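You operate a simulated robot arm through the tools that you are given. There is no shell and no other tool. Be economical: measure what you need, move in short steps, check, and stop when the job is done.

The job below is to be done with a simulated two-armed robot. You get a single attempt, and the scene is never put back.

## Task
Box the bead bag from the table and send the box out shut.
Fine: the brown box ends on the yellow outline; hold it while its lid slides and while the bag goes in.

Only the result counts: the job must be done as asked and must still hold three seconds after the hand-in. Knocking over, shifting, dropping, spilling or breaking anything else fails it. A push-on lid holds only when it is set on centred and level and pressed home; a screw cap is set on level and turned clockwise until tight.

## Robot
Two 7-joint arms with two-finger parallel grippers on one trunk, on a base that drives. Base frame: it is fixed to the floor where the robot stands at the start and does not move with it; the origin is under the middle of the robot, x ahead of it, y to its left, z up; the surface under the hand at the start is at about z = 0.85. Readings come in m, degrees, newtons and seconds.
The left shoulder is at the start at [0.07, 0.133, 1.176], the right one opposite. With the tool pointing down near the work surface each hand reaches from about 0.1 to 0.64 m from the robot's upright axis, wherever it stands, measured 20 degrees to its own side. Places, roughly: bead bag [0.5, -1.25, 0.5]; bead bag (5x3x5 cm) [0.5, 0.2, 0.9]; box lid [0.5, -0.1, 0.9]; grey case [0.5, 1.75, 0.5]; inside of the brown box [0.5, -0.1, 0.9]; yellow outline [0.5, -0.7, 0.8]. Payload 1.57 kg a hand.
The TCP of each hand is the grasp point between the finger pads, 0.03 m short of the fingertips. In the tool frame z runs along the fingers and y along their closing line. Largest opening 0.08 m; finger width 0.017, thickness 0.012; the body of the gripper, 0.04 by 0.082 m, starts 0.08 m behind the TCP.
Orientation is told as [roll, pitch, yaw] about the base's x, y, z axes, in that order, counted from this pose: with the fingers straight down and closing along the base's y, the tool's x points along the base's -x, its y along +y and its z along -z.

## Interface
- The arms move only by the tool move_arm. It takes "left_plan", "right_plan" or both (then of equal length, played together; a hand with none holds still); each is a list of rows, each a list of 7 numbers: the shift along the tool's x, y, z in m, then the turn, a rotation vector about the tool's x, y, z in degrees, then the opening in per cent of the stroke, from 0 (shut) to 100 (fully open). In form: [[dx, dy, dz, rx, ry, rz, grip], ...]. A call has 1 to 8 rows; each row shifts and turns the commanded pose from where the row before left it, along the tool's axes as they then stand. A row lasts 0.2 s, in which the tool goes at most 0.05 m and 8.6 degrees; a call with a longer step from one row to the next is refused whole, and so is a gripper value outside its range. Where a pose cannot be reached the arm comes as near as it can. A force on the tool above 40 N (or 10 N above the force at the start of the call, whichever is more), or a blocked arm, ends the call early, and 0.2 s more pass. The fingers move at their own pace (about 0.153 m/s each) and stop on an object; they squeeze with about 37 N. The grip force told is the motor's: it shows also when the fingers shut on nothing. Time passes only in rows, and 0.2 s behind the last, so rows that do not move let the fingers close. It gives the time, the measured TCP pose, the force on the tool (base axes), the opening and the grip force at its end, in the units of the frame above (readings bear some noise), with the torque about the TCP (base axes, N m) and any sound that the robot's microphone picked up.
- Cameras (640 x 400 px; columns grow to the right, rows downward): "scene" is now at [0.1333, -0.0244, 1.4009]; the picture's right is [-0.29, -0.96, 0.00], its down [-0.60, 0.18, -0.78] and it looks along [0.75, -0.23, -0.62] (base axes); focal length 280 px, centre (320, 200). "left" rides on the left gripper at [0.072, 0.007, -0.122] in its tool frame; the picture's right is [-0.09, 1.00, 0.00], its down [-0.84, -0.08, -0.54] and it looks along [-0.54, -0.05, 0.84] (tool axes); focal length 238 px, centre (320, 200). "right" rides on the right gripper at [0.072, -0.007, -0.122] in its tool frame; the picture's right is [0.09, 1.00, 0.00], its down [-0.84, 0.08, -0.54] and it looks along [-0.54, 0.05, 0.84] (tool axes); focal length 238 px, centre (320, 200). There is no depth. A picture from a camera that has moved, and an enlarged one, comes with that camera's place and axes in the base frame and with its lens.
- camera(camera): a new picture of that camera. It takes no simulated time.
- slide_trunk(by): slides the trunk up (or, below 0, down) by that many m; the arms and the scene camera ride with it, the base frame stays. It gives what a move gives, with no picture.
- steer(legs): drives the robot by 1 to 6 legs, each [ahead, left, turn to the left] in m, m and degrees, along the robot's own axes; the way and the turn of a leg run together, so that a leg with both is an arc; at most 1.5 m and 180 degrees a leg. The arms and the cameras ride along, it lands a little off, and it stops where it bumps. It gives what a move gives.
- head_to(pan, tilt): turns the head with the scene camera to pan (to the left, within 86 degrees either way) and tilt (down, from -29 to 69), counted from straight ahead of the robot. It gives what a move gives.
- close_up(camera, box): a new picture of the part [left, top, right, bottom] of that camera's present view, enlarged. It takes no simulated time.
- hand_in(): hands the job in; it is judged then, once.

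Work in short steps. Places have to be worked out from the pictures, the camera data and where the tool is seen: move nearer, look again, correct. Check each grasp and each placing, and mend what went wrong. You have 120 turns and 92 pictures in all, those below and enlarged ones among them. Open the grippers and draw the arms clear of the work before you hand the job in, unless the task says otherwise; then end with one line.

The tools are called after "Emit:" as name(argument=value, ...) on one line, values as JSON. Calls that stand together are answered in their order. move_arm: Moves the arms, as the interface text tells. Its arguments: {"type":"object","properties":{"left_plan":{"type":"array","items":{"type":"array","items":{"type":"number"}}},"right_plan":{"type":"array","items":{"type":"array","items":{"type":"number"}}}},"required":[]} The other tools are called the same way: slide_trunk (by) slides the trunk up or down; steer (legs) drives the base; head_to (pan, tilt) turns the head that bears the scene camera; camera (camera) takes a picture; close_up (camera, box) takes an enlarged picture of a part of a camera's view; hand_in () hands the job in.

At the start:

```text
clock: 0.0
left_tcp_pos: [0.5082, 0.0556, 1.1395]
left_tool_rot: [-0.1, 0.0, 0.2]
left_contact_force: [-0.3, -0.4, 0.6]
left_wrist_torque: [-0.01, 0.0, 0.0]
left_opening: 0.08
left_finger_force: 0.0
right_tcp_pos: [0.4221, -0.3377, 1.1017]
right_tool_rot: [0.0, 0.0, 0.1]
right_contact_force: [0.1, -0.1, 0.9]
right_wrist_torque: [-0.01, 0.0, 0.01]
right_opening: 0.08
right_finger_force: 0.1
trunk travel left (down, up): [-0.75, 0.19]
robot x, y, heading: [-0.0014, -0.0014, 0.1]
head pan, tilt: [-16.9, 38.7]
```

scene: 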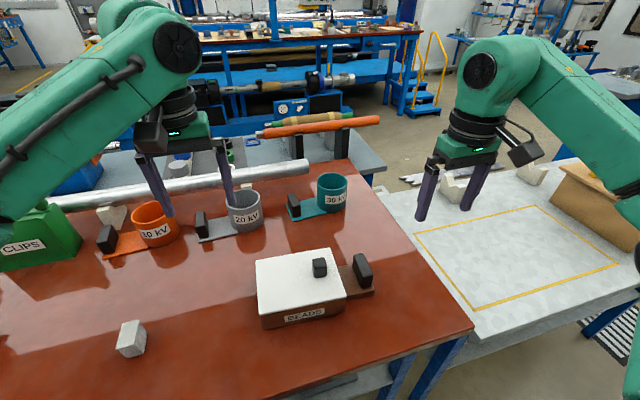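
right: 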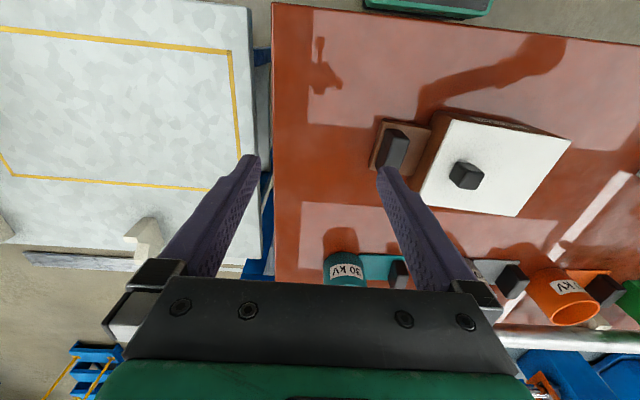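
left: 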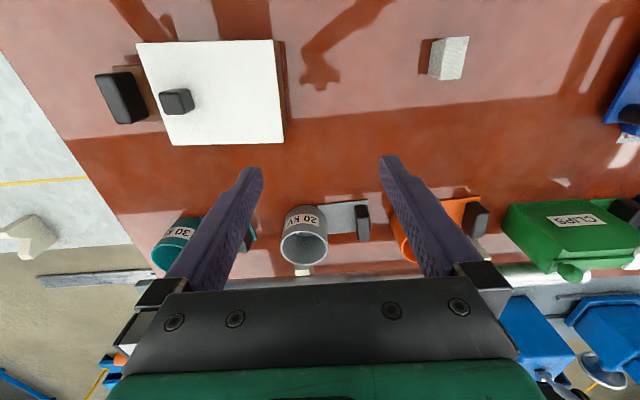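

The box seems to have a handle on its right side and a white lid with an off-centre knob; I'll look closer before moving.

Emit:
close_up(camera="scene", box=[230, 220, 400, 340])

Emit:
close_up(camera="left", box=[80, 20, 300, 157])

Emit:
close_up(camera="right", box=[340, 80, 600, 242])

Emit:
close_up(camera="scene", box=[90, 300, 190, 370])

```text
3.33 times, centred on (315, 280) of scene
camera zoom: at [0.1333, -0.0244, 1.4009], right [-0.29, -0.96, 0.0], down [-0.6, 0.18, -0.78], along [0.75, -0.23, -0.62], focal length 933 px, centre (337, -67)
```

zoom: 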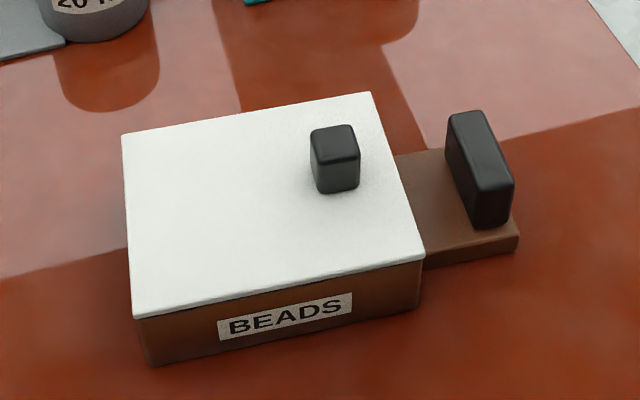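

```text
2.91 times, centred on (190, 88) of left
camera zoom: at [0.4376, 0.0617, 1.2615], right [0.09, 1.0, 0.0], down [0.84, -0.08, 0.54], along [0.54, -0.05, -0.84], focal length 693 px, centre (698, 524)
```

zoom: 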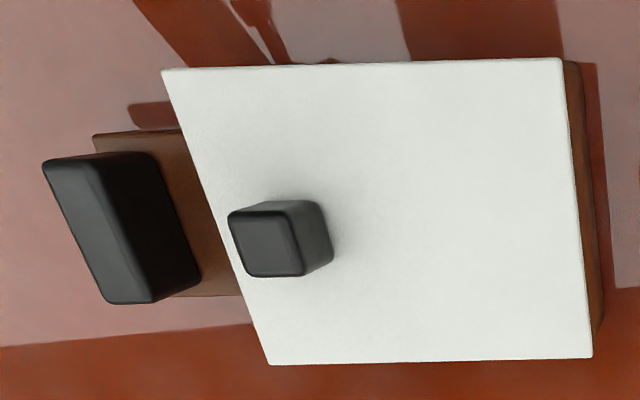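

```text
2.46 times, centred on (470, 161) of right
camera zoom: at [0.3496, -0.343, 1.2246], right [-0.09, 1.0, 0.0], down [0.84, 0.08, 0.54], along [0.54, 0.05, -0.84], focal length 587 px, centre (-49, 296)
```

zoom: 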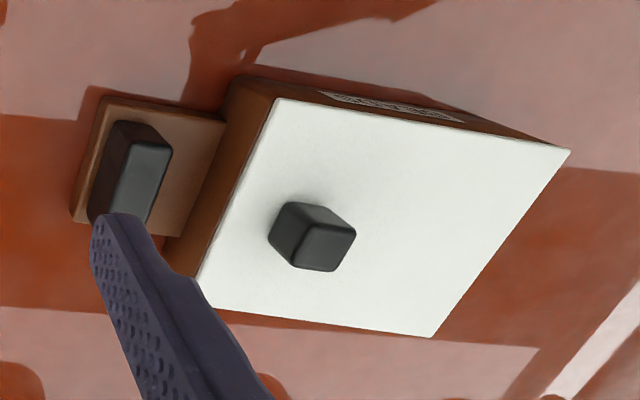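

```text
5.71 times, centred on (140, 335) of scene
camera zoom: at [0.1333, -0.0244, 1.4009], right [-0.29, -0.96, 0.0], down [-0.6, 0.18, -0.78], along [0.75, -0.23, -0.62], focal length 1600 px, centre (1349, -571)
```

zoom: 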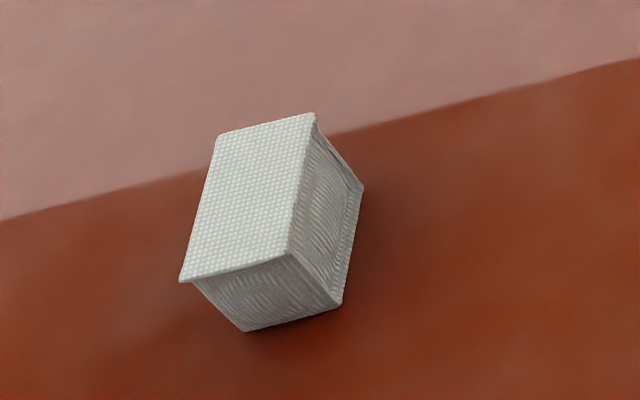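

I judge: handle at about (0.465,-0.219, top 0.925), knob (0.49,-0.135, top 0.93), bag (0.466,0.235, top 0.90), box yaw about -4.5°. I bring the right hand above the handle and look.

Emit:
move_arm(right_plan=[[-0.014, 0.04, 0.025, 0, 0, 2, 100], [-0.014, 0.04, 0.025, 0, 0, 2.5, 100], [-0.014, 0.039, 0.025, 0, 0, 0, 100], [0, 0, 0, 0, 0, 0, 100]])

Emit:
camera(camera="right")

Emit:
camera(camera="scene")

```text
clock: 1.0
left_tcp_pos: [0.5083, 0.0531, 1.1402]
left_tool_rot: [0.0, 0.0, 0.0]
left_contact_force: [-0.2, 0.8, 0.8]
left_wrist_torque: [0.01, -0.02, 0.01]
left_opening: 0.08
left_finger_force: 0.0
right_tcp_pos: [0.4669, -0.2201, 1.0285]
right_tool_rot: [0.1, 0.0, -4.5]
right_contact_force: [0.6, 0.6, 0.1]
right_wrist_torque: [0.04, 0.0, 0.0]
right_opening: 0.0803
right_finger_force: 0.1
trunk travel left (down, up): [-0.75, 0.19]
robot x, y, heading: [-0.0005, -0.001, 0.2]
head pan, tilt: [-16.9, 38.7]
```

```text
84 pictures are left
camera right: at [0.3958, -0.2204, 1.1508], right [-0.01, 1.0, 0.0], down [0.84, 0.01, 0.54], along [0.54, 0.01, -0.84], focal length 238 px, centre (320, 200)
```

right: 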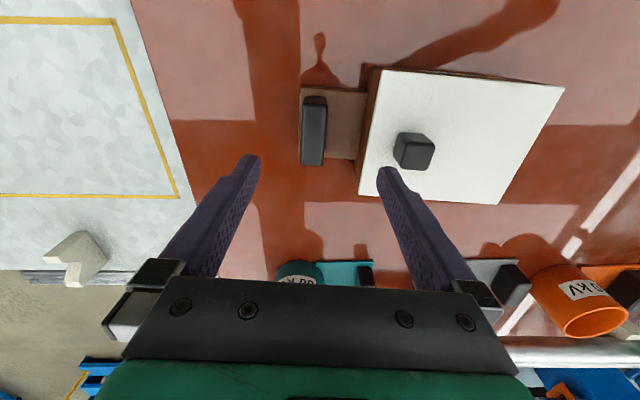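

```text
83 pictures are left
camera scene: at [0.1328, -0.0249, 1.4009], right [-0.29, -0.96, 0.0], down [-0.6, 0.18, -0.78], along [0.75, -0.23, -0.62], focal length 280 px, centre (320, 200)
```

scene: 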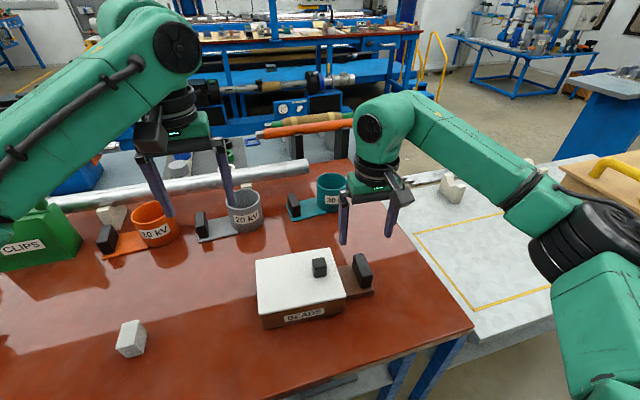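

The handle lies centred between the fingers. I narrow the opening to 55 % so the inner finger clears the lid edge, and go down 0.09 m.

Emit:
move_arm(right_plan=[[0.001, -0.002, 0, 0, 0, 0, 55], [0, 0, 0.03, 0, 0, 0, 55], [0, 0, 0.03, 0, 0, 0, 55], [0, 0, 0.03, 0, 0, 0, 55], [0, 0, 0, 0, 0, 0, 55]])

Emit:
camera(camera="right")

Emit:
close_up(camera="scene", box=[240, 200, 420, 340])

```text
clock: 2.2
left_tcp_pos: [0.508, 0.0547, 1.1399]
left_tool_rot: [0.1, 0.0, 0.2]
left_contact_force: [0.1, -0.7, 0.0]
left_wrist_torque: [-0.02, -0.02, 0.01]
left_opening: 0.0801
left_finger_force: 0.1
right_tcp_pos: [0.4666, -0.2214, 0.9358]
right_tool_rot: [0.1, 0.0, -4.5]
right_contact_force: [0.3, -0.1, -0.4]
right_wrist_torque: [-0.02, -0.01, 0.01]
right_opening: 0.0439
right_finger_force: 0.0
trunk travel left (down, up): [-0.75, 0.19]
robot x, y, heading: [0.0033, 0.002, 0.0]
head pan, tilt: [-16.9, 38.7]
```

```text
82 pictures are left
camera right: at [0.3946, -0.2219, 1.0592], right [-0.01, 1.0, 0.0], down [0.84, 0.01, 0.54], along [0.54, 0.01, -0.84], focal length 238 px, centre (320, 200)
```

right: 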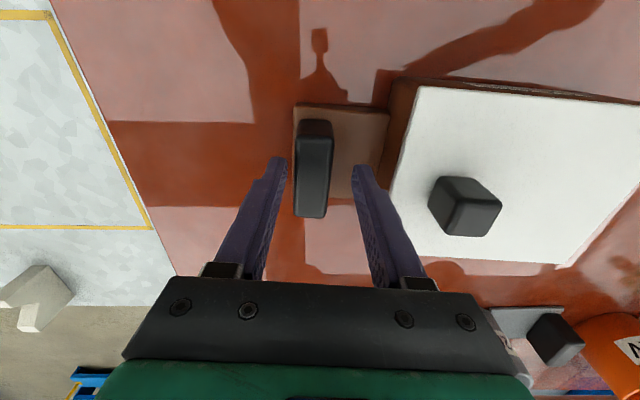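

```text
2.86 times, centred on (330, 270) of scene
camera zoom: at [0.1332, -0.0244, 1.4009], right [-0.29, -0.96, 0.0], down [-0.6, 0.18, -0.78], along [0.75, -0.23, -0.62], focal length 800 px, centre (291, 0)
```

zoom: 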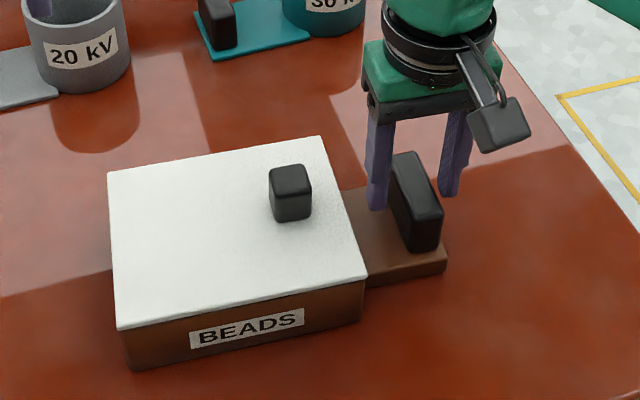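

Handle sits ~4 mm toward -y and ~4 mm nearer than the TCP; I correct, go down 0.03 and close.

Emit:
move_arm(right_plan=[[0.004, -0.0035, 0, 0, 0, 0, 55], [0, 0, 0.015, 0, 0, 0, 55], [0, 0, 0.012, 0, 0, 0, 55], [0, 0, 0, 0, 0, 0, 20], [0, 0, 0, 0, 0, 0, 0], [0, 0, 0, 0, 0, 0, 0]])

Emit:
camera(camera="right")

```text
clock: 3.6
left_tcp_pos: [0.508, 0.0556, 1.1404]
left_tool_rot: [-0.1, 0.1, 0.1]
left_contact_force: [-0.4, 0.1, 0.4]
left_wrist_torque: [-0.02, 0.03, 0.01]
left_opening: 0.0798
left_finger_force: 0.1
right_tcp_pos: [0.4632, -0.2252, 0.9092]
right_tool_rot: [0.0, 0.0, -4.6]
right_contact_force: [0.6, -0.6, 1.4]
right_wrist_torque: [-0.03, -0.14, -0.05]
right_opening: 0.0256
right_finger_force: 36.8
trunk travel left (down, up): [-0.75, 0.19]
robot x, y, heading: [0.001, 0.0009, 0.1]
head pan, tilt: [-16.9, 38.7]
```

```text
80 pictures are left
camera right: at [0.3902, -0.2258, 1.0323], right [-0.01, 1.0, 0.0], down [0.84, 0.01, 0.54], along [0.54, 0.01, -0.84], focal length 238 px, centre (320, 200)
```

right: 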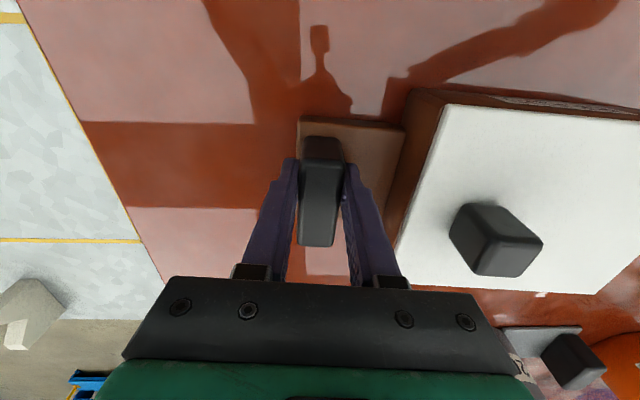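

Handle is gripped (2.6 cm). For the knob I'll use the left hand turned to yaw about -94.5° (closing along x) and tilted so its wrist leans away from the right wrist; first the turning.

Emit:
move_arm(left_plan=[[0, 0, 0, 0, 0, 8.5, 100], [0, 0, 0, 0, 0, 8.5, 100], [0, 0, 0, 0, 0, 8.5, 100], [0, 0, 0, 0, 0, 8.5, 100], [0, 0, 0, 0, 0, 8.5, 100], [0, 0, 0, 0, 0, 8.5, 100], [0, 0, 0, 0, 0, 8.5, 100], [0, 0, 0, 0, 0, 8.5, 100]])

Emit:
move_arm(left_plan=[[0, 0, 0, 0, 0, 8.5, 60], [0, 0, 0, 0, 0, 8.5, 60], [0, 0, 0, 0, 0, 8.5, 60], [0, 0, 0, 0, 0, 1, 60], [0, 0, 0, 0, -7, 0, 60], [0, 0, 0, 0, -7, 0, 60], [0, 0, 0, 0, -6, 0, 60], [0, 0, 0, 0, 0, 0, 60]])

Emit:
camera(camera="scene")

Emit:
camera(camera="left")

```text
clock: 5.4
left_tcp_pos: [0.5085, 0.055, 1.141]
left_tool_rot: [0.0, 0.1, -68.1]
left_contact_force: [0.2, 0.1, -0.3]
left_wrist_torque: [0.01, -0.01, -0.04]
left_opening: 0.0801
left_finger_force: 0.1
right_tcp_pos: [0.4629, -0.2257, 0.9095]
right_tool_rot: [-0.1, 0.0, -4.5]
right_contact_force: [0.4, 0.8, 0.3]
right_wrist_torque: [-0.04, -0.19, 0.05]
right_opening: 0.0255
right_finger_force: 36.7
trunk travel left (down, up): [-0.75, 0.19]
robot x, y, heading: [-0.0039, 0.0024, 0.0]
head pan, tilt: [-16.9, 38.7]
```

```text
clock: 7.2
left_tcp_pos: [0.5081, 0.0539, 1.1389]
left_tool_rot: [0.1, -20.2, -94.5]
left_contact_force: [-0.9, -0.3, 0.1]
left_wrist_torque: [0.02, 0.01, -0.01]
left_opening: 0.0481
left_finger_force: 0.2
right_tcp_pos: [0.4631, -0.2245, 0.9091]
right_tool_rot: [-0.1, 0.0, -4.5]
right_contact_force: [0.1, -0.6, 0.8]
right_wrist_torque: [-0.05, -0.01, 0.0]
right_opening: 0.0256
right_finger_force: 37.3
trunk travel left (down, up): [-0.75, 0.19]
robot x, y, heading: [-0.0016, 0.0003, -0.3]
head pan, tilt: [-16.9, 38.7]
```

```text
79 pictures are left
camera scene: at [0.1332, -0.0242, 1.4009], right [-0.29, -0.96, 0.0], down [-0.6, 0.18, -0.78], along [0.75, -0.23, -0.62], focal length 280 px, centre (320, 200)
```

scene: 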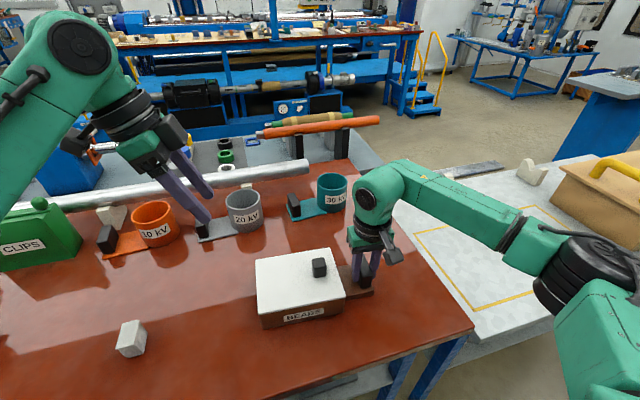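

```text
78 pictures are left
camera left: at [0.5243, 0.1637, 1.2293], right [0.99, -0.16, 0.03], down [-0.12, -0.59, 0.8], along [-0.11, -0.79, -0.6], focal length 238 px, centre (320, 200)
```

left: 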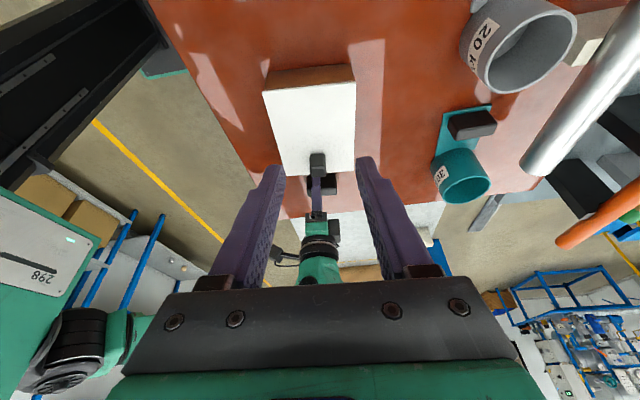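

Left hand is oriented well. I move it to about (0.487,-0.11,1.0), above the knob, and look.

Emit:
move_arm(left_plan=[[-0.0215, -0.0016, 0.0374, 0, 0, 0, 60], [-0.0215, -0.0016, 0.0374, 0, 0, 0, 60], [-0.0215, -0.0016, 0.0374, 0, 0, 0, 60], [-0.0215, -0.0016, 0.0374, 0, 0, 0, 60], [-0.0215, -0.0016, 0.0374, 0, 0, 0, 60], [0, 0, 0, 0, 0, 0, 60]])

Emit:
close_up(camera="scene", box=[240, 150, 460, 340])

Emit:
camera(camera="left")

```text
clock: 8.6
left_tcp_pos: [0.4895, -0.1102, 1.0022]
left_tool_rot: [0.0, -20.0, -94.4]
left_contact_force: [0.6, 0.1, 0.4]
left_wrist_torque: [0.0, 0.0, -0.02]
left_opening: 0.048
left_finger_force: 0.0
right_tcp_pos: [0.4616, -0.2259, 0.9096]
right_tool_rot: [0.0, 0.0, -4.4]
right_contact_force: [0.2, 0.9, 0.8]
right_wrist_torque: [0.07, 0.0, 0.01]
right_opening: 0.0256
right_finger_force: 37.1
trunk travel left (down, up): [-0.75, 0.19]
robot x, y, heading: [-0.0035, 0.0004, 0.0]
head pan, tilt: [-16.9, 38.7]
```

```text
2.11 times, centred on (350, 245) of scene
camera zoom: at [0.1333, -0.024, 1.4009], right [-0.29, -0.96, 0.0], down [-0.6, 0.18, -0.78], along [0.75, -0.23, -0.62], focal length 589 px, centre (257, 105)
```

zoom: 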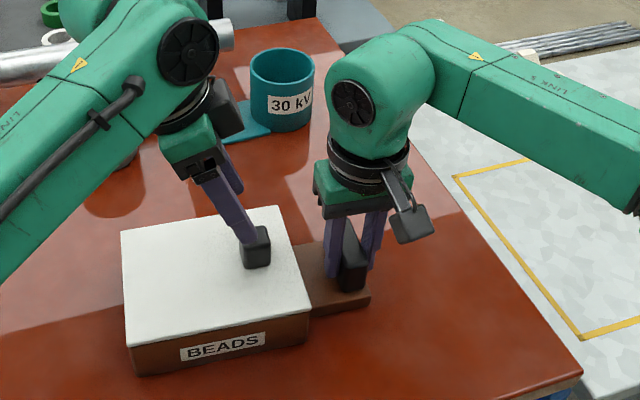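

```text
76 pictures are left
camera left: at [0.5056, -0.001, 1.0912], right [0.99, -0.16, 0.03], down [-0.12, -0.59, 0.8], along [-0.11, -0.79, -0.6], focal length 238 px, centre (320, 200)
```

left: 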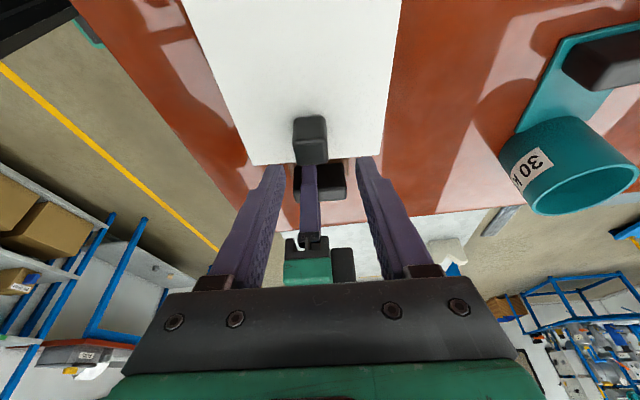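

Knob is at about (0.481,-0.132), ~7 mm off in closing direction; I correct and descend to TCP z≈0.948, then close.

Emit:
move_arm(left_plan=[[0, -0.0075, 0.01, 0, 0, 0, 60], [-0.001, 0, 0.025, 0, 0, 0, 60], [-0.001, 0, 0.023, 0, 0, 0, 60], [0, 0, 0, 0, 0, 0, 60]])

Emit:
camera(camera="left")

Emit:
close_up(camera="scene", box=[240, 180, 420, 340])

```text
clock: 9.6
left_tcp_pos: [0.4795, -0.1302, 0.9478]
left_tool_rot: [0.0, -20.0, -94.4]
left_contact_force: [-0.6, -0.9, 0.2]
left_wrist_torque: [0.0, 0.04, -0.01]
left_opening: 0.0482
left_finger_force: 0.1
right_tcp_pos: [0.4623, -0.2241, 0.9101]
right_tool_rot: [0.0, 0.0, -4.4]
right_contact_force: [0.1, 0.0, 1.4]
right_wrist_torque: [0.03, 0.03, 0.08]
right_opening: 0.0258
right_finger_force: 36.4
trunk travel left (down, up): [-0.75, 0.19]
robot x, y, heading: [0.0031, -0.0006, -0.1]
head pan, tilt: [-16.9, 38.7]
```

```text
75 pictures are left
camera left: at [0.4952, -0.0209, 1.0372], right [0.99, -0.16, 0.03], down [-0.12, -0.59, 0.8], along [-0.11, -0.79, -0.6], focal length 238 px, centre (320, 200)
```

left: 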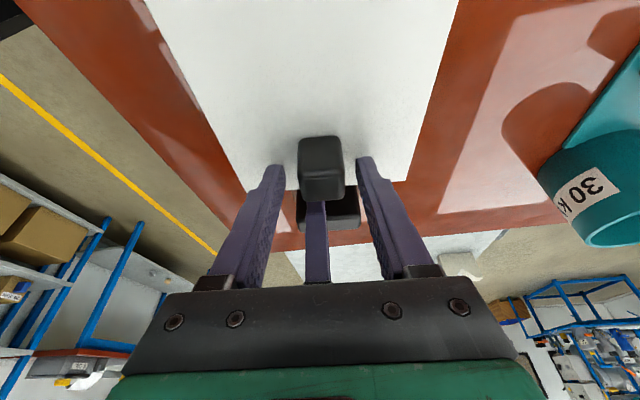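

```text
2.50 times, centred on (330, 260) of scene
camera zoom: at [0.1332, -0.0243, 1.4009], right [-0.29, -0.96, 0.0], down [-0.6, 0.18, -0.78], along [0.75, -0.23, -0.62], focal length 700 px, centre (295, 50)
```

zoom: 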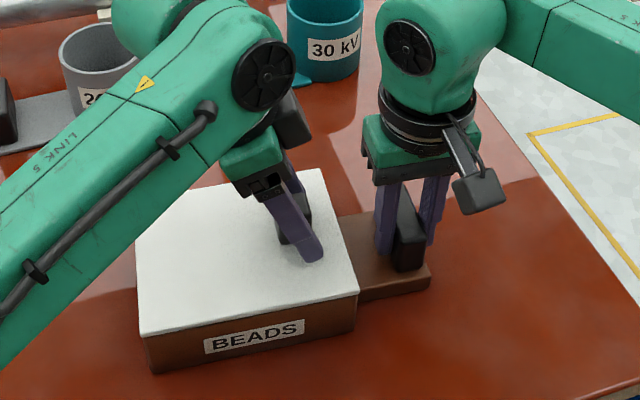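

The fingers straddle the knob; I close.

Emit:
move_arm(left_plan=[[0, 0, 0, 0, 0, 0, 20], [0, 0, 0, 0, 0, 0, 0], [0, 0, 0, 0, 0, 0, 0]])

Emit:
camera(camera="left")

```text
clock: 10.4
left_tcp_pos: [0.4797, -0.1299, 0.9478]
left_tool_rot: [0.0, -20.0, -94.4]
left_contact_force: [10.4, -0.8, -1.7]
left_wrist_torque: [0.08, -0.25, 0.52]
left_opening: 0.0274
left_finger_force: 37.0
right_tcp_pos: [0.4614, -0.2253, 0.9097]
right_tool_rot: [0.0, 0.1, -4.4]
right_contact_force: [-10.8, 0.4, 4.4]
right_wrist_torque: [0.11, -0.25, 0.45]
right_opening: 0.0256
right_finger_force: 37.2
trunk travel left (down, up): [-0.75, 0.19]
robot x, y, heading: [0.0012, 0.002, -0.1]
head pan, tilt: [-16.9, 38.7]
```

```text
73 pictures are left
camera left: at [0.4954, -0.0204, 1.0375], right [0.99, -0.16, 0.03], down [-0.12, -0.59, 0.8], along [-0.11, -0.79, -0.61], focal length 238 px, centre (320, 200)
```

left: 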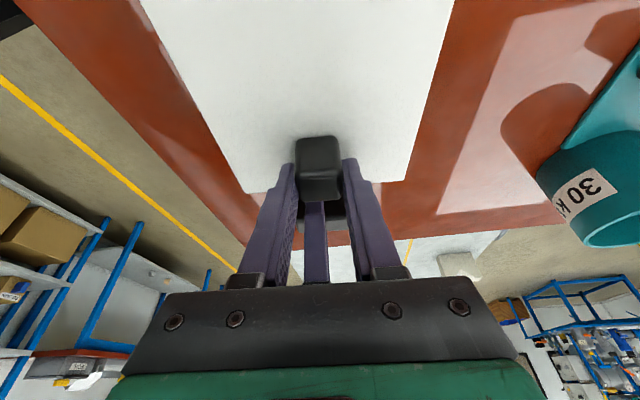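

Knob held, with 10 N sideways preload; I ease 3 mm in +x and slide the lid 3 cm toward +y to test.

Emit:
move_arm(left_plan=[[0, 0.003, 0, 0, 0, 0, 0], [0.0094, 0, -0.0034, 0, 0, 0, 0], [0.0094, 0, -0.0034, 0, 0, 0, 0], [0.0094, 0, -0.0034, 0, 0, 0, 0]])

Emit:
camera(camera="scene")

```text
clock: 11.4
left_tcp_pos: [0.4828, -0.102, 0.9483]
left_tool_rot: [0.0, -20.0, -94.6]
left_contact_force: [-8.1, 0.3, 8.0]
left_wrist_torque: [-0.1, 0.18, -0.51]
left_opening: 0.0272
left_finger_force: 37.3
right_tcp_pos: [0.4616, -0.2248, 0.9101]
right_tool_rot: [0.0, -0.2, -4.6]
right_contact_force: [8.3, 0.8, -2.0]
right_wrist_torque: [0.29, 0.56, -0.27]
right_opening: 0.0257
right_finger_force: 36.3
trunk travel left (down, up): [-0.75, 0.19]
robot x, y, heading: [-0.0004, -0.0031, 0.0]
head pan, tilt: [-16.9, 38.7]
```

```text
72 pictures are left
camera scene: at [0.1325, -0.0242, 1.4011], right [-0.29, -0.96, 0.0], down [-0.6, 0.18, -0.78], along [0.75, -0.23, -0.62], focal length 280 px, centre (320, 200)
```

scene: 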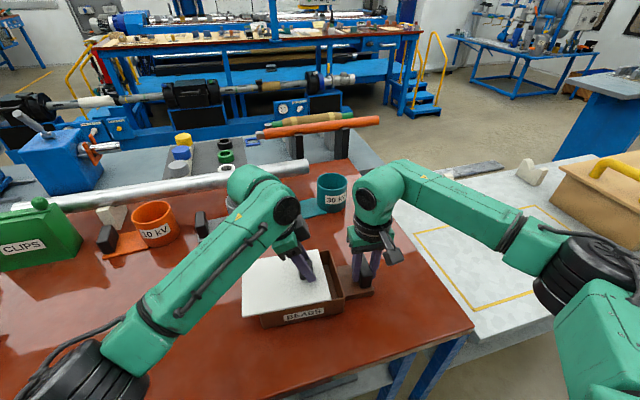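

The lid slides with the box held. I relieve the side load slightly and slide 7 cm more.

Emit:
move_arm(left_plan=[[0.0, -0.0018, -0.001, 0, 0, 0, 0], [0.0141, -0.0003, -0.0052, 0, 0, 0, 0], [0.0141, -0.0003, -0.0052, 0, 0, 0, 0], [0.0141, -0.0003, -0.0052, 0, 0, 0, 0], [0.0141, -0.0003, -0.0052, 0, 0, 0, 0]])

Emit:
close_up(camera="scene", box=[200, 200, 420, 340])

Emit:
camera(camera="right")

```text
clock: 12.6
left_tcp_pos: [0.4847, -0.0403, 0.9485]
left_tool_rot: [0.1, -20.0, -94.4]
left_contact_force: [6.9, -0.3, 0.6]
left_wrist_torque: [-0.2, -0.35, 0.5]
left_opening: 0.0268
left_finger_force: 37.3
right_tcp_pos: [0.4615, -0.2243, 0.9096]
right_tool_rot: [0.1, 0.1, -4.5]
right_contact_force: [-6.5, 2.2, 3.1]
right_wrist_torque: [0.28, 0.08, 0.7]
right_opening: 0.0257
right_finger_force: 36.9
trunk travel left (down, up): [-0.75, 0.19]
robot x, y, heading: [0.0011, -0.0008, -0.2]
head pan, tilt: [-16.9, 38.7]
```

```text
2.86 times, centred on (310, 270) of scene
camera zoom: at [0.1332, -0.0237, 1.4009], right [-0.29, -0.96, 0.0], down [-0.6, 0.18, -0.78], along [0.75, -0.23, -0.62], focal length 800 px, centre (349, 0)
```

zoom: 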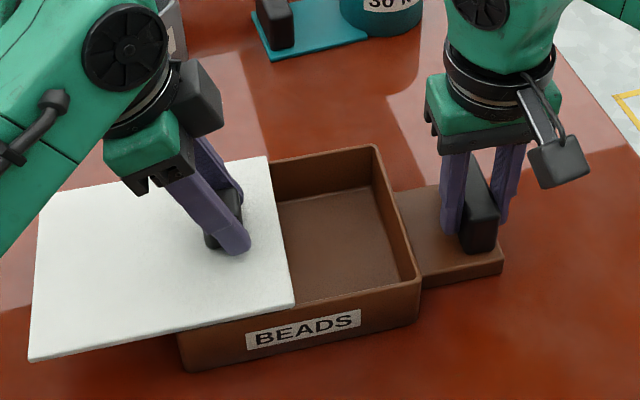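

```text
70 pictures are left
camera right: at [0.39, -0.2254, 1.0323], right [-0.01, 1.0, 0.0], down [0.84, 0.01, 0.54], along [0.54, 0.01, -0.84], focal length 238 px, centre (320, 200)
```

right: 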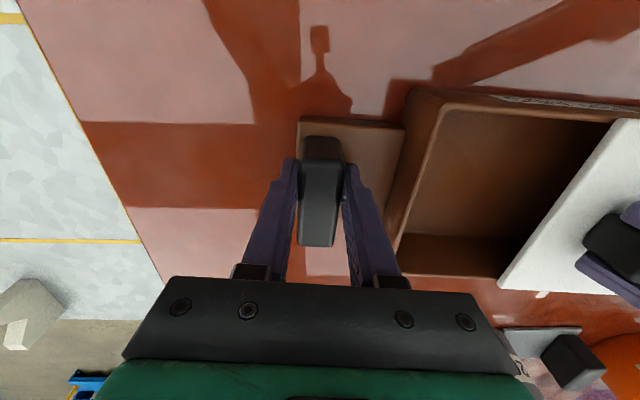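

The box is open about 9 cm. I test whether the lid is guided by lifting 3 mm gently.

Emit:
move_arm(left_plan=[[-0.0007, 0.0013, -0.0019, 0, 0, 0, 0], [-0.0004, 0, -0.001, 0, 0, 0, 0], [0, 0, 0, 0, 0, 0, 0]])

Emit:
close_up(camera="scene", box=[200, 200, 420, 340])

```text
clock: 13.4
left_tcp_pos: [0.4857, -0.0402, 0.9505]
left_tool_rot: [-0.2, -19.9, -94.5]
left_contact_force: [4.2, 0.0, -11.4]
left_wrist_torque: [1.15, -0.42, 0.36]
left_opening: 0.0272
left_finger_force: 37.4
right_tcp_pos: [0.4626, -0.2255, 0.9108]
right_tool_rot: [0.1, -0.1, -4.5]
right_contact_force: [-3.9, -0.5, 11.1]
right_wrist_torque: [1.08, -0.02, 0.36]
right_opening: 0.0257
right_finger_force: 37.6
trunk travel left (down, up): [-0.75, 0.19]
robot x, y, heading: [-0.0022, 0.0033, -0.0]
head pan, tilt: [-16.9, 38.7]
```

```text
2.86 times, centred on (310, 270) of scene
camera zoom: at [0.1337, -0.0245, 1.4009], right [-0.29, -0.96, 0.0], down [-0.6, 0.18, -0.78], along [0.75, -0.23, -0.63], focal length 800 px, centre (349, 0)
```

zoom: 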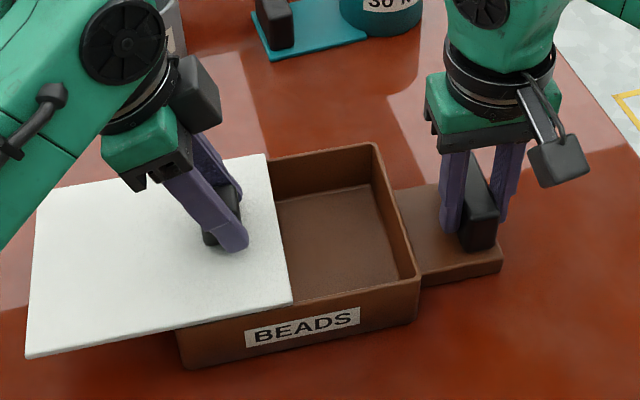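

A coupled vertical force shows the lid is guided by the box. I lower back and open 3 cm more.

Emit:
move_arm(left_plan=[[0.001, 0.001, 0.0028, 0, 0, 0, 0], [0.0094, -0.0002, -0.0034, 0, 0, 0, 0], [0.0094, -0.0002, -0.0034, 0, 0, 0, 0], [0.0094, -0.0002, -0.0034, 0, 0, 0, 0], [0, 0, 0, 0, 0, 0, 0]])

Emit:
close_up(camera="scene", box=[180, 200, 420, 350])

```text
clock: 14.6
left_tcp_pos: [0.4903, -0.0099, 0.9472]
left_tool_rot: [0.0, -20.1, -94.4]
left_contact_force: [-2.3, 0.7, 2.7]
left_wrist_torque: [-1.19, 0.21, -0.12]
left_opening: 0.0269
left_finger_force: 37.1
right_tcp_pos: [0.4621, -0.2254, 0.9091]
right_tool_rot: [-0.2, 0.0, -4.5]
right_contact_force: [3.3, 1.6, 0.8]
right_wrist_torque: [0.19, -0.31, -0.26]
right_opening: 0.0257
right_finger_force: 37.4
trunk travel left (down, up): [-0.75, 0.19]
robot x, y, heading: [0.0014, 0.0002, 0.1]
head pan, tilt: [-16.9, 38.7]
```

```text
2.67 times, centred on (300, 275) of scene
camera zoom: at [0.133, -0.0238, 1.401], right [-0.29, -0.96, 0.0], down [-0.6, 0.18, -0.78], along [0.75, -0.23, -0.62], focal length 746 px, centre (373, 0)
```

zoom: 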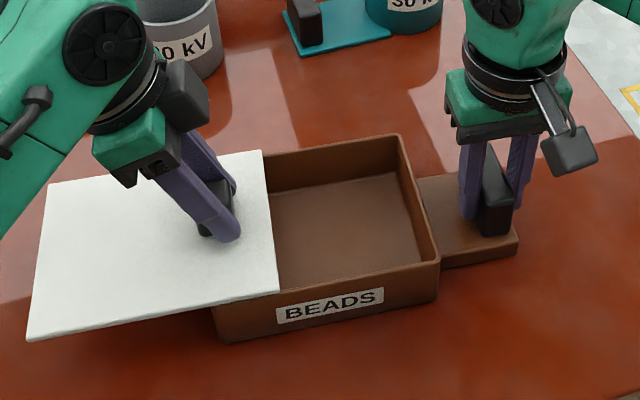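

Opening is about 11.5 cm now, enough. I release the knob, back off along the tool and undo the tilt.

Emit:
move_arm(left_plan=[[0, 0, 0, 0, 0, 0, 60], [0, 0, 0, 0, 0, 0, 60], [0, 0, -0.03, 0, 0, 0, 60], [0, 0, -0.04, 0, 0, 0, 60], [0, 0, -0.04, 0, 0, 0, 60], [0, 0, -0.03, 0, 7, 0, 60], [0, 0, 0, 0, 7, 0, 60], [0, 0, 0, 0, 6, 0, 60]])

Emit:
camera(camera="scene")

```text
clock: 16.4
left_tcp_pos: [0.4916, 0.0372, 1.0801]
left_tool_rot: [-0.1, 0.2, -94.4]
left_contact_force: [0.2, 0.4, -0.3]
left_wrist_torque: [0.0, 0.0, 0.0]
left_opening: 0.0479
left_finger_force: 0.1
right_tcp_pos: [0.4626, -0.2257, 0.909]
right_tool_rot: [-0.1, 0.1, -4.4]
right_contact_force: [-0.2, 0.0, -0.3]
right_wrist_torque: [-0.01, -0.05, -0.04]
right_opening: 0.0257
right_finger_force: 36.9
trunk travel left (down, up): [-0.75, 0.19]
robot x, y, heading: [-0.0036, -0.0015, -0.1]
head pan, tilt: [-16.9, 38.7]
```

```text
67 pictures are left
camera scene: at [0.1333, -0.0251, 1.4009], right [-0.29, -0.96, 0.0], down [-0.6, 0.18, -0.78], along [0.75, -0.23, -0.62], focal length 280 px, centre (320, 200)
```

scene: 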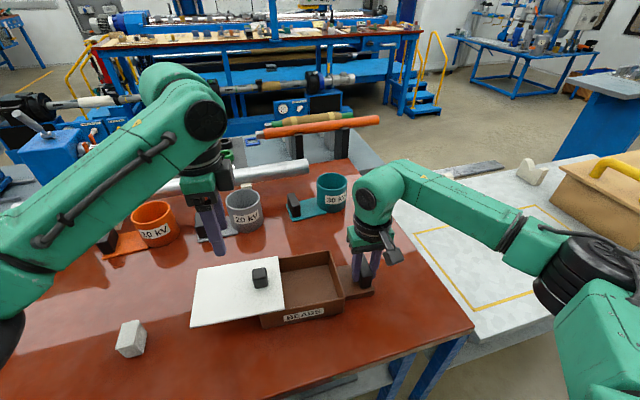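

Lid stays level. I keep yaw near -90° (closing on the bag's 5 cm side fits the 8 cm opening) and move above the bag.

Emit:
move_arm(left_plan=[[0.039, -0.0082, 0.0, 0, 0, 0, 100], [0.039, -0.0082, 0.0, 0, 0, 0, 100], [0.039, -0.0082, 0.016, 0, 0, 0, 100], [0.039, -0.0082, 0.032, 0, 0, 0, 100], [0.039, -0.0082, 0.032, 0, 0, -4.5, 100], [0, 0, 0, 0, 0, 0, 100]])

Emit:
camera(camera="left")

Emit:
close_up(camera="scene", box=[60, 220, 240, 370])

```text
refused: row 4 steps farther than a row can; nothing moved
```

```text
66 pictures are left
camera left: at [0.5068, 0.1089, 1.2015], right [0.99, -0.17, 0.0], down [-0.14, -0.83, 0.54], along [-0.09, -0.53, -0.84], focal length 238 px, centre (320, 200)
```

left: 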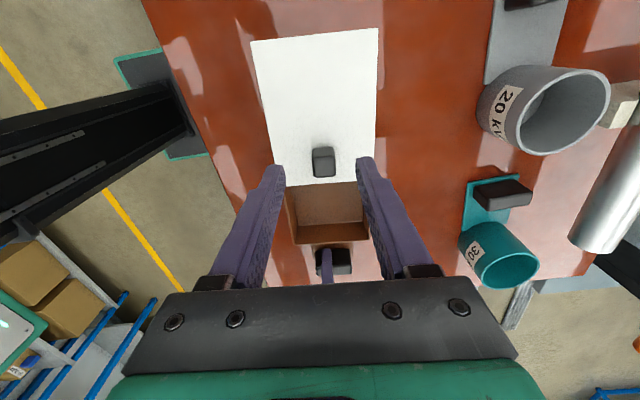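

```text
2.67 times, centred on (150, 295) of scene
camera zoom: at [0.1333, -0.0251, 1.4009], right [-0.29, -0.96, 0.0], down [-0.6, 0.18, -0.78], along [0.75, -0.23, -0.62], focal length 746 px, centre (773, -53)
```

zoom: 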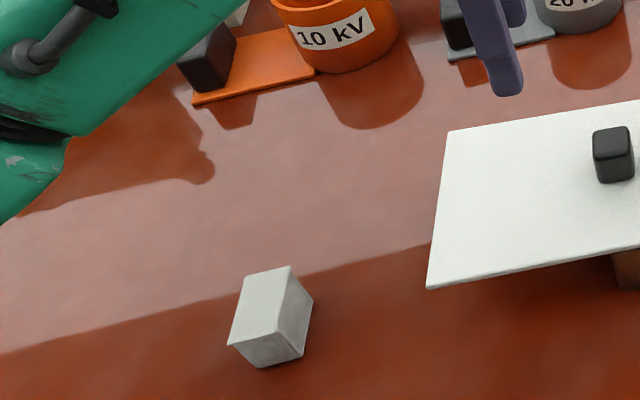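

That call was too fast; same move with smaller steps.

Emit:
move_arm(left_plan=[[0.039, -0.0082, 0.0, 0, 0, 0, 100], [0.039, -0.0082, 0.0, 0, 0, 0, 100], [0.039, -0.0082, 0.016, 0, 0, 0, 100], [0.039, -0.0082, 0.02, 0, 0, 0, 100], [0.039, -0.0082, 0.02, 0, 0, -4.5, 100], [0, 0, 0.024, 0, 0, 0, 100], [0, 0, 0, 0, 0, 0, 100]])

Emit:
camera(camera="left")

Emit:
close_up(camera="scene", box=[60, 220, 240, 370])

```text
clock: 18.0
left_tcp_pos: [0.4671, 0.2342, 0.9998]
left_tool_rot: [0.0, 0.0, -89.8]
left_contact_force: [-0.1, -0.3, -0.8]
left_wrist_torque: [0.03, 0.0, 0.03]
left_opening: 0.0802
left_finger_force: 0.1
right_tcp_pos: [0.4627, -0.2248, 0.9094]
right_tool_rot: [0.0, 0.0, -4.5]
right_contact_force: [0.4, -0.7, 0.1]
right_wrist_torque: [-0.01, -0.04, -0.05]
right_opening: 0.0255
right_finger_force: 37.2
trunk travel left (down, up): [-0.75, 0.19]
robot x, y, heading: [-0.0007, 0.0019, -0.1]
head pan, tilt: [-16.9, 38.7]
```

```text
64 pictures are left
camera left: at [0.4753, 0.3068, 1.1209], right [1.0, -0.09, 0.0], down [-0.08, -0.84, 0.54], along [-0.05, -0.54, -0.84], focal length 238 px, centre (320, 200)
```

left: 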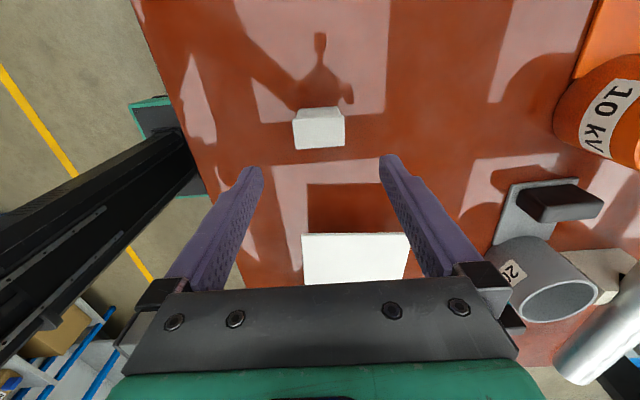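

```text
2.67 times, centred on (150, 295) of scene
camera zoom: at [0.1333, -0.0244, 1.4009], right [-0.29, -0.96, 0.0], down [-0.6, 0.18, -0.78], along [0.75, -0.23, -0.62], focal length 746 px, centre (773, -53)
```

zoom: 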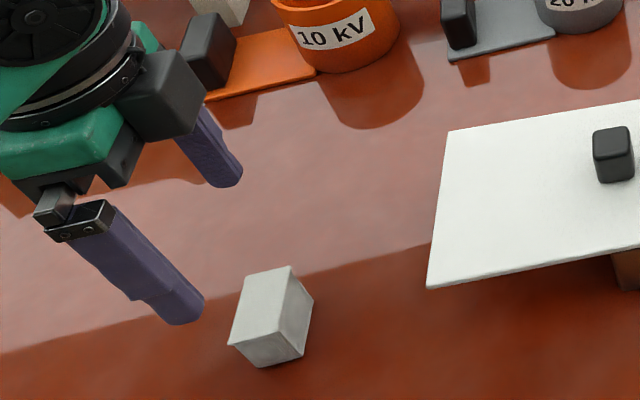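

Bag top centre ≈ (0.469,0.237), aligned. I descend to TCP z≈0.888 around it.

Emit:
move_arm(left_plan=[[0.003, 0.002, 0.03, 0, 0, 0, 100], [0, 0, 0.035, 0, 0, 0, 100], [0, 0, 0.03, 0, 0, 0, 100], [0, 0, 0.017, 0, 0, 0, 100], [0, 0, 0, 0, 0, 0, 100]])

Emit:
camera(camera="left")

Emit:
close_up(camera="scene", box=[60, 220, 240, 370])

```text
clock: 19.2
left_tcp_pos: [0.468, 0.2388, 0.8874]
left_tool_rot: [0.0, 0.0, -90.0]
left_contact_force: [-0.5, 0.3, 0.6]
left_wrist_torque: [-0.02, -0.02, -0.02]
left_opening: 0.0798
left_finger_force: 0.0
right_tcp_pos: [0.4627, -0.2251, 0.9111]
right_tool_rot: [-0.1, 0.0, -4.4]
right_contact_force: [0.2, -0.5, 0.1]
right_wrist_torque: [-0.04, -0.06, 0.0]
right_opening: 0.0257
right_finger_force: 37.1
trunk travel left (down, up): [-0.75, 0.19]
robot x, y, heading: [-0.0022, 0.0021, 0.1]
head pan, tilt: [-16.9, 38.7]
```

```text
62 pictures are left
camera left: at [0.4768, 0.3111, 1.0082], right [1.0, -0.09, 0.0], down [-0.08, -0.84, 0.54], along [-0.05, -0.54, -0.84], focal length 238 px, centre (320, 200)
```

left: 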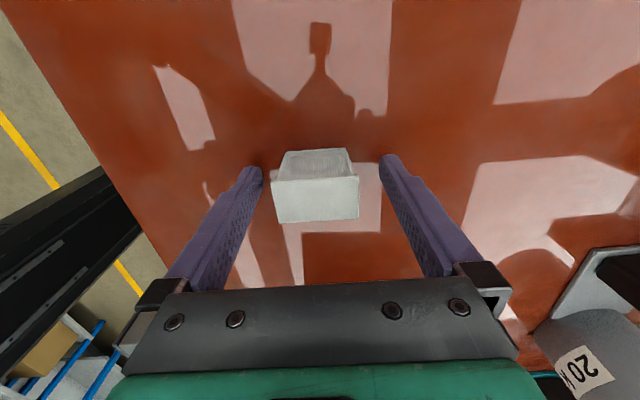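

```text
2.67 times, centred on (150, 295) of scene
camera zoom: at [0.1335, -0.0244, 1.4009], right [-0.29, -0.96, 0.0], down [-0.6, 0.18, -0.78], along [0.75, -0.23, -0.62], focal length 746 px, centre (773, -53)
```

zoom: 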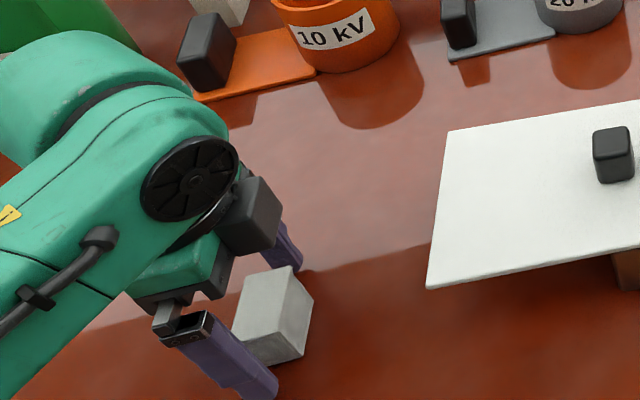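

Centred. I close gently (45 %) and check.

Emit:
move_arm(left_plan=[[0.002, 0, 0, 0, 0, 0, 70], [0, 0, 0, 0, 0, 0, 45], [0, 0, 0, 0, 0, 0, 45], [0, 0, 0, 0, 0, 0, 45]])

```text
clock: 20.2
left_tcp_pos: [0.4698, 0.2402, 0.887]
left_tool_rot: [-0.1, 0.0, -89.9]
left_contact_force: [-0.7, 1.1, -0.2]
left_wrist_torque: [0.01, 0.01, -0.03]
left_opening: 0.049
left_finger_force: 37.2
right_tcp_pos: [0.4632, -0.2244, 0.9101]
right_tool_rot: [-0.1, 0.1, -4.5]
right_contact_force: [-0.8, -0.3, 0.3]
right_wrist_torque: [-0.02, -0.06, 0.01]
right_opening: 0.0257
right_finger_force: 36.6
trunk travel left (down, up): [-0.75, 0.19]
robot x, y, heading: [0.0004, -0.0012, 0.0]
head pan, tilt: [-16.9, 38.7]
```

Bag gripped at 4.9 cm. I lift it 16 cm and check.

Emit:
move_arm(left_plan=[[0, 0, -0.02, 0, 0, 0, 40], [0, 0, -0.04, 0, 0, 0, 40], [0, 0, -0.05, 0, 0, 0, 40], [0, 0, -0.05, 0, 0, 0, 40], [0, 0, 0, 0, 0, 0, 40]])

Emit:
camera(camera="left")

```text
clock: 21.4
left_tcp_pos: [0.4702, 0.2402, 1.0492]
left_tool_rot: [-0.1, -0.1, -89.9]
left_contact_force: [-0.4, 0.4, -0.4]
left_wrist_torque: [0.01, 0.01, 0.01]
left_opening: 0.049
left_finger_force: 37.3
right_tcp_pos: [0.4628, -0.2245, 0.9091]
right_tool_rot: [0.0, 0.1, -4.5]
right_contact_force: [-0.7, 0.2, -0.6]
right_wrist_torque: [0.06, -0.09, 0.03]
right_opening: 0.0258
right_finger_force: 36.9
trunk travel left (down, up): [-0.75, 0.19]
robot x, y, heading: [0.0028, 0.0001, 0.2]
head pan, tilt: [-16.9, 38.7]
```

```text
60 pictures are left
camera left: at [0.4787, 0.3122, 1.1704], right [1.0, -0.09, 0.0], down [-0.08, -0.84, 0.54], along [-0.05, -0.54, -0.84], focal length 238 px, centre (320, 200)
```

left: 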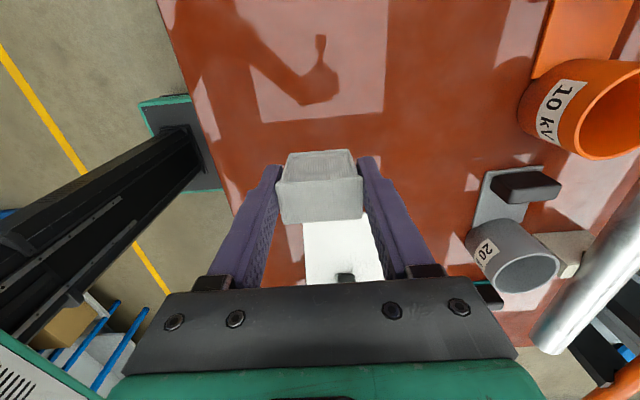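

Bag is held. I carry it across at this height to about (0.487,-0.10), turning back to yaw -94.5.

Emit:
move_arm(left_plan=[[-0.043, 0.002, 0, 0, 0, 0, 40], [-0.043, 0.002, 0, 0, 0, 0, 40], [-0.043, 0.002, 0, 0, 0, 0, 40], [-0.043, 0.002, 0, 0, 0, 0, 40], [-0.043, 0.002, 0, 0, 0, 0, 40], [-0.043, 0.002, 0, 0, 0, 0, 40], [-0.043, 0.002, 0, 0, 0, 0, 40], [-0.038, 0.003, 0, 0, 0, 4.5, 40]])

Emit:
camera(camera="left")

Emit:
camera(camera="scene")

```text
clock: 23.2
left_tcp_pos: [0.4861, -0.1033, 1.0478]
left_tool_rot: [0.1, 0.1, -94.4]
left_contact_force: [-0.1, -0.6, -0.8]
left_wrist_torque: [0.04, -0.01, 0.01]
left_opening: 0.049
left_finger_force: 36.9
right_tcp_pos: [0.4628, -0.2267, 0.9089]
right_tool_rot: [0.1, 0.0, -4.5]
right_contact_force: [0.7, -1.2, 0.0]
right_wrist_torque: [-0.23, 0.09, 0.01]
right_opening: 0.0257
right_finger_force: 36.9
trunk travel left (down, up): [-0.75, 0.19]
robot x, y, heading: [0.0047, -0.0038, -0.1]
head pan, tilt: [-16.9, 38.7]
```

```text
59 pictures are left
camera left: at [0.4996, -0.032, 1.17], right [0.99, -0.17, 0.0], down [-0.14, -0.83, 0.54], along [-0.09, -0.53, -0.84], focal length 238 px, centre (320, 200)
```

left: 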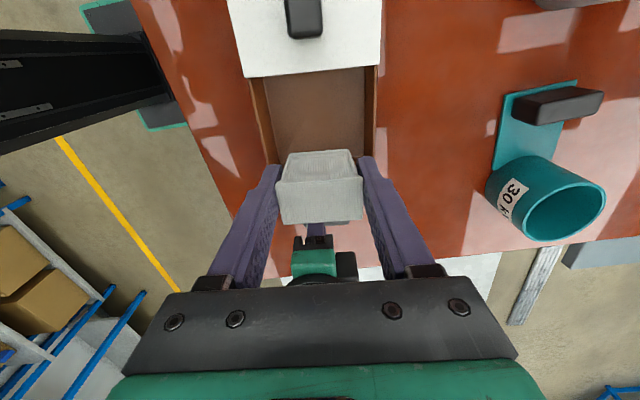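

```text
58 pictures are left
camera scene: at [0.1328, -0.0268, 1.4009], right [-0.29, -0.96, 0.0], down [-0.6, 0.18, -0.78], along [0.75, -0.23, -0.62], focal length 280 px, centre (320, 200)
```

scene: 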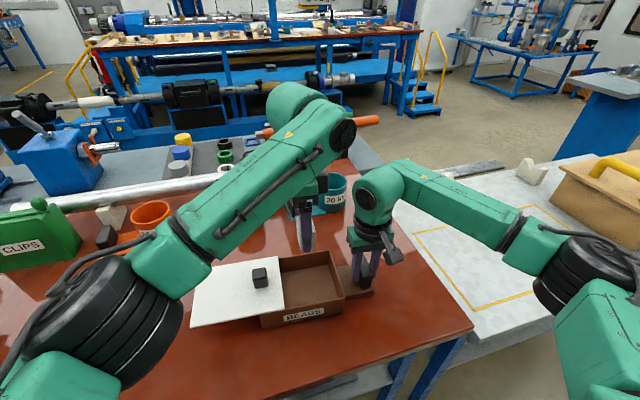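

Bag is centred over the opening. I lower in steps to TCP z≈0.905.

Emit:
move_arm(left_plan=[[0, 0, 0.04, 0, 0, 0, 40], [0, 0, 0.04, 0, 0, 0, 40], [0, 0, 0.03, 0, 0, 0, 40], [0, 0, 0.02, 0, 0, 0, 40], [0, 0, 0.012, 0, 0, 0, 40], [0, 0, 0, 0, 0, 0, 40]])

Emit:
camera(camera="left")

Emit:
close_up(camera="scene", box=[180, 190, 420, 340])

```text
clock: 24.6
left_tcp_pos: [0.4863, -0.0989, 0.9056]
left_tool_rot: [-0.1, 0.0, -94.4]
left_contact_force: [-0.5, -0.4, -1.0]
left_wrist_torque: [0.01, 0.01, 0.02]
left_opening: 0.0488
left_finger_force: 37.3
right_tcp_pos: [0.4627, -0.2245, 0.9106]
right_tool_rot: [0.0, 0.0, -4.5]
right_contact_force: [0.8, -1.3, 1.0]
right_wrist_torque: [-0.04, -0.09, 0.01]
right_opening: 0.0257
right_finger_force: 37.2
trunk travel left (down, up): [-0.75, 0.19]
robot x, y, heading: [0.0006, 0.0001, -0.0]
head pan, tilt: [-16.9, 38.7]
```

```text
57 pictures are left
camera left: at [0.4993, -0.0274, 1.0275], right [0.99, -0.17, 0.0], down [-0.14, -0.83, 0.54], along [-0.09, -0.53, -0.84], focal length 238 px, centre (320, 200)
```

left: 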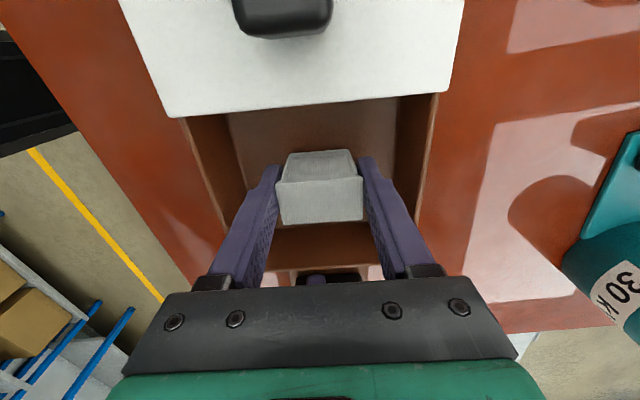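

```text
2.67 times, centred on (300, 265) of scene
camera zoom: at [0.1335, -0.0245, 1.4009], right [-0.29, -0.96, 0.0], down [-0.6, 0.18, -0.78], along [0.75, -0.23, -0.62], focal length 746 px, centre (373, 27)
```

zoom: 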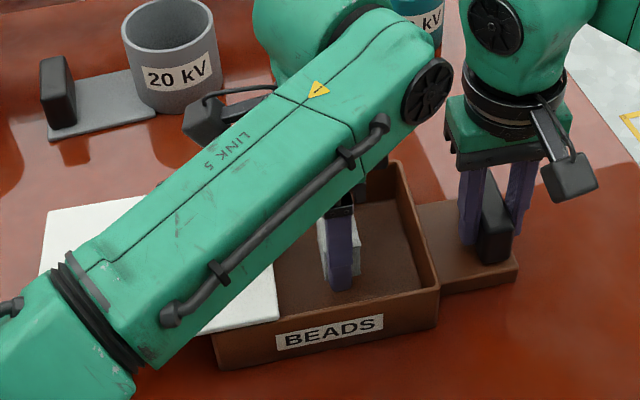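

Now small steps down until the bag touches the floor of the box.

Emit:
move_arm(left_plan=[[0, 0, 0.004, 0, 0, 0, 40], [0, 0, 0.003, 0, 0, 0, 40], [0, 0, 0.003, 0, 0, 0, 40], [0, 0, 0, 0, 0, 0, 40]])

```text
clock: 25.6
left_tcp_pos: [0.4858, -0.0997, 0.8962]
left_tool_rot: [-0.2, 0.0, -94.4]
left_contact_force: [0.3, 0.1, -0.1]
left_wrist_torque: [0.01, -0.03, 0.0]
left_opening: 0.0491
left_finger_force: 36.8
right_tcp_pos: [0.4627, -0.225, 0.9099]
right_tool_rot: [0.0, 0.0, -4.4]
right_contact_force: [-0.2, -0.6, 0.1]
right_wrist_torque: [0.02, -0.04, 0.01]
right_opening: 0.0255
right_finger_force: 37.0
trunk travel left (down, up): [-0.75, 0.19]
robot x, y, heading: [-0.0018, 0.0, 0.4]
head pan, tilt: [-16.9, 38.7]
```

Emit:
move_arm(left_plan=[[0, 0, 0.003, 0, 0, 0, 40], [0, 0, 0.0015, 0, 0, 0, 40], [0, 0, 0.0, 0, 0, 0, 40]])

```text
clock: 26.4
left_tcp_pos: [0.4855, -0.0999, 0.8908]
left_tool_rot: [0.0, 0.0, -94.5]
left_contact_force: [-1.8, 0.0, 9.5]
left_wrist_torque: [0.01, 0.07, -0.04]
left_opening: 0.049
left_finger_force: 37.0
right_tcp_pos: [0.4615, -0.225, 0.91]
right_tool_rot: [0.0, 0.0, -4.5]
right_contact_force: [1.5, 0.5, -2.8]
right_wrist_torque: [0.0, 0.12, -0.25]
right_opening: 0.0257
right_finger_force: 37.2
trunk travel left (down, up): [-0.75, 0.19]
robot x, y, heading: [-0.0021, -0.0033, -0.1]
head pan, tilt: [-16.9, 38.7]
```

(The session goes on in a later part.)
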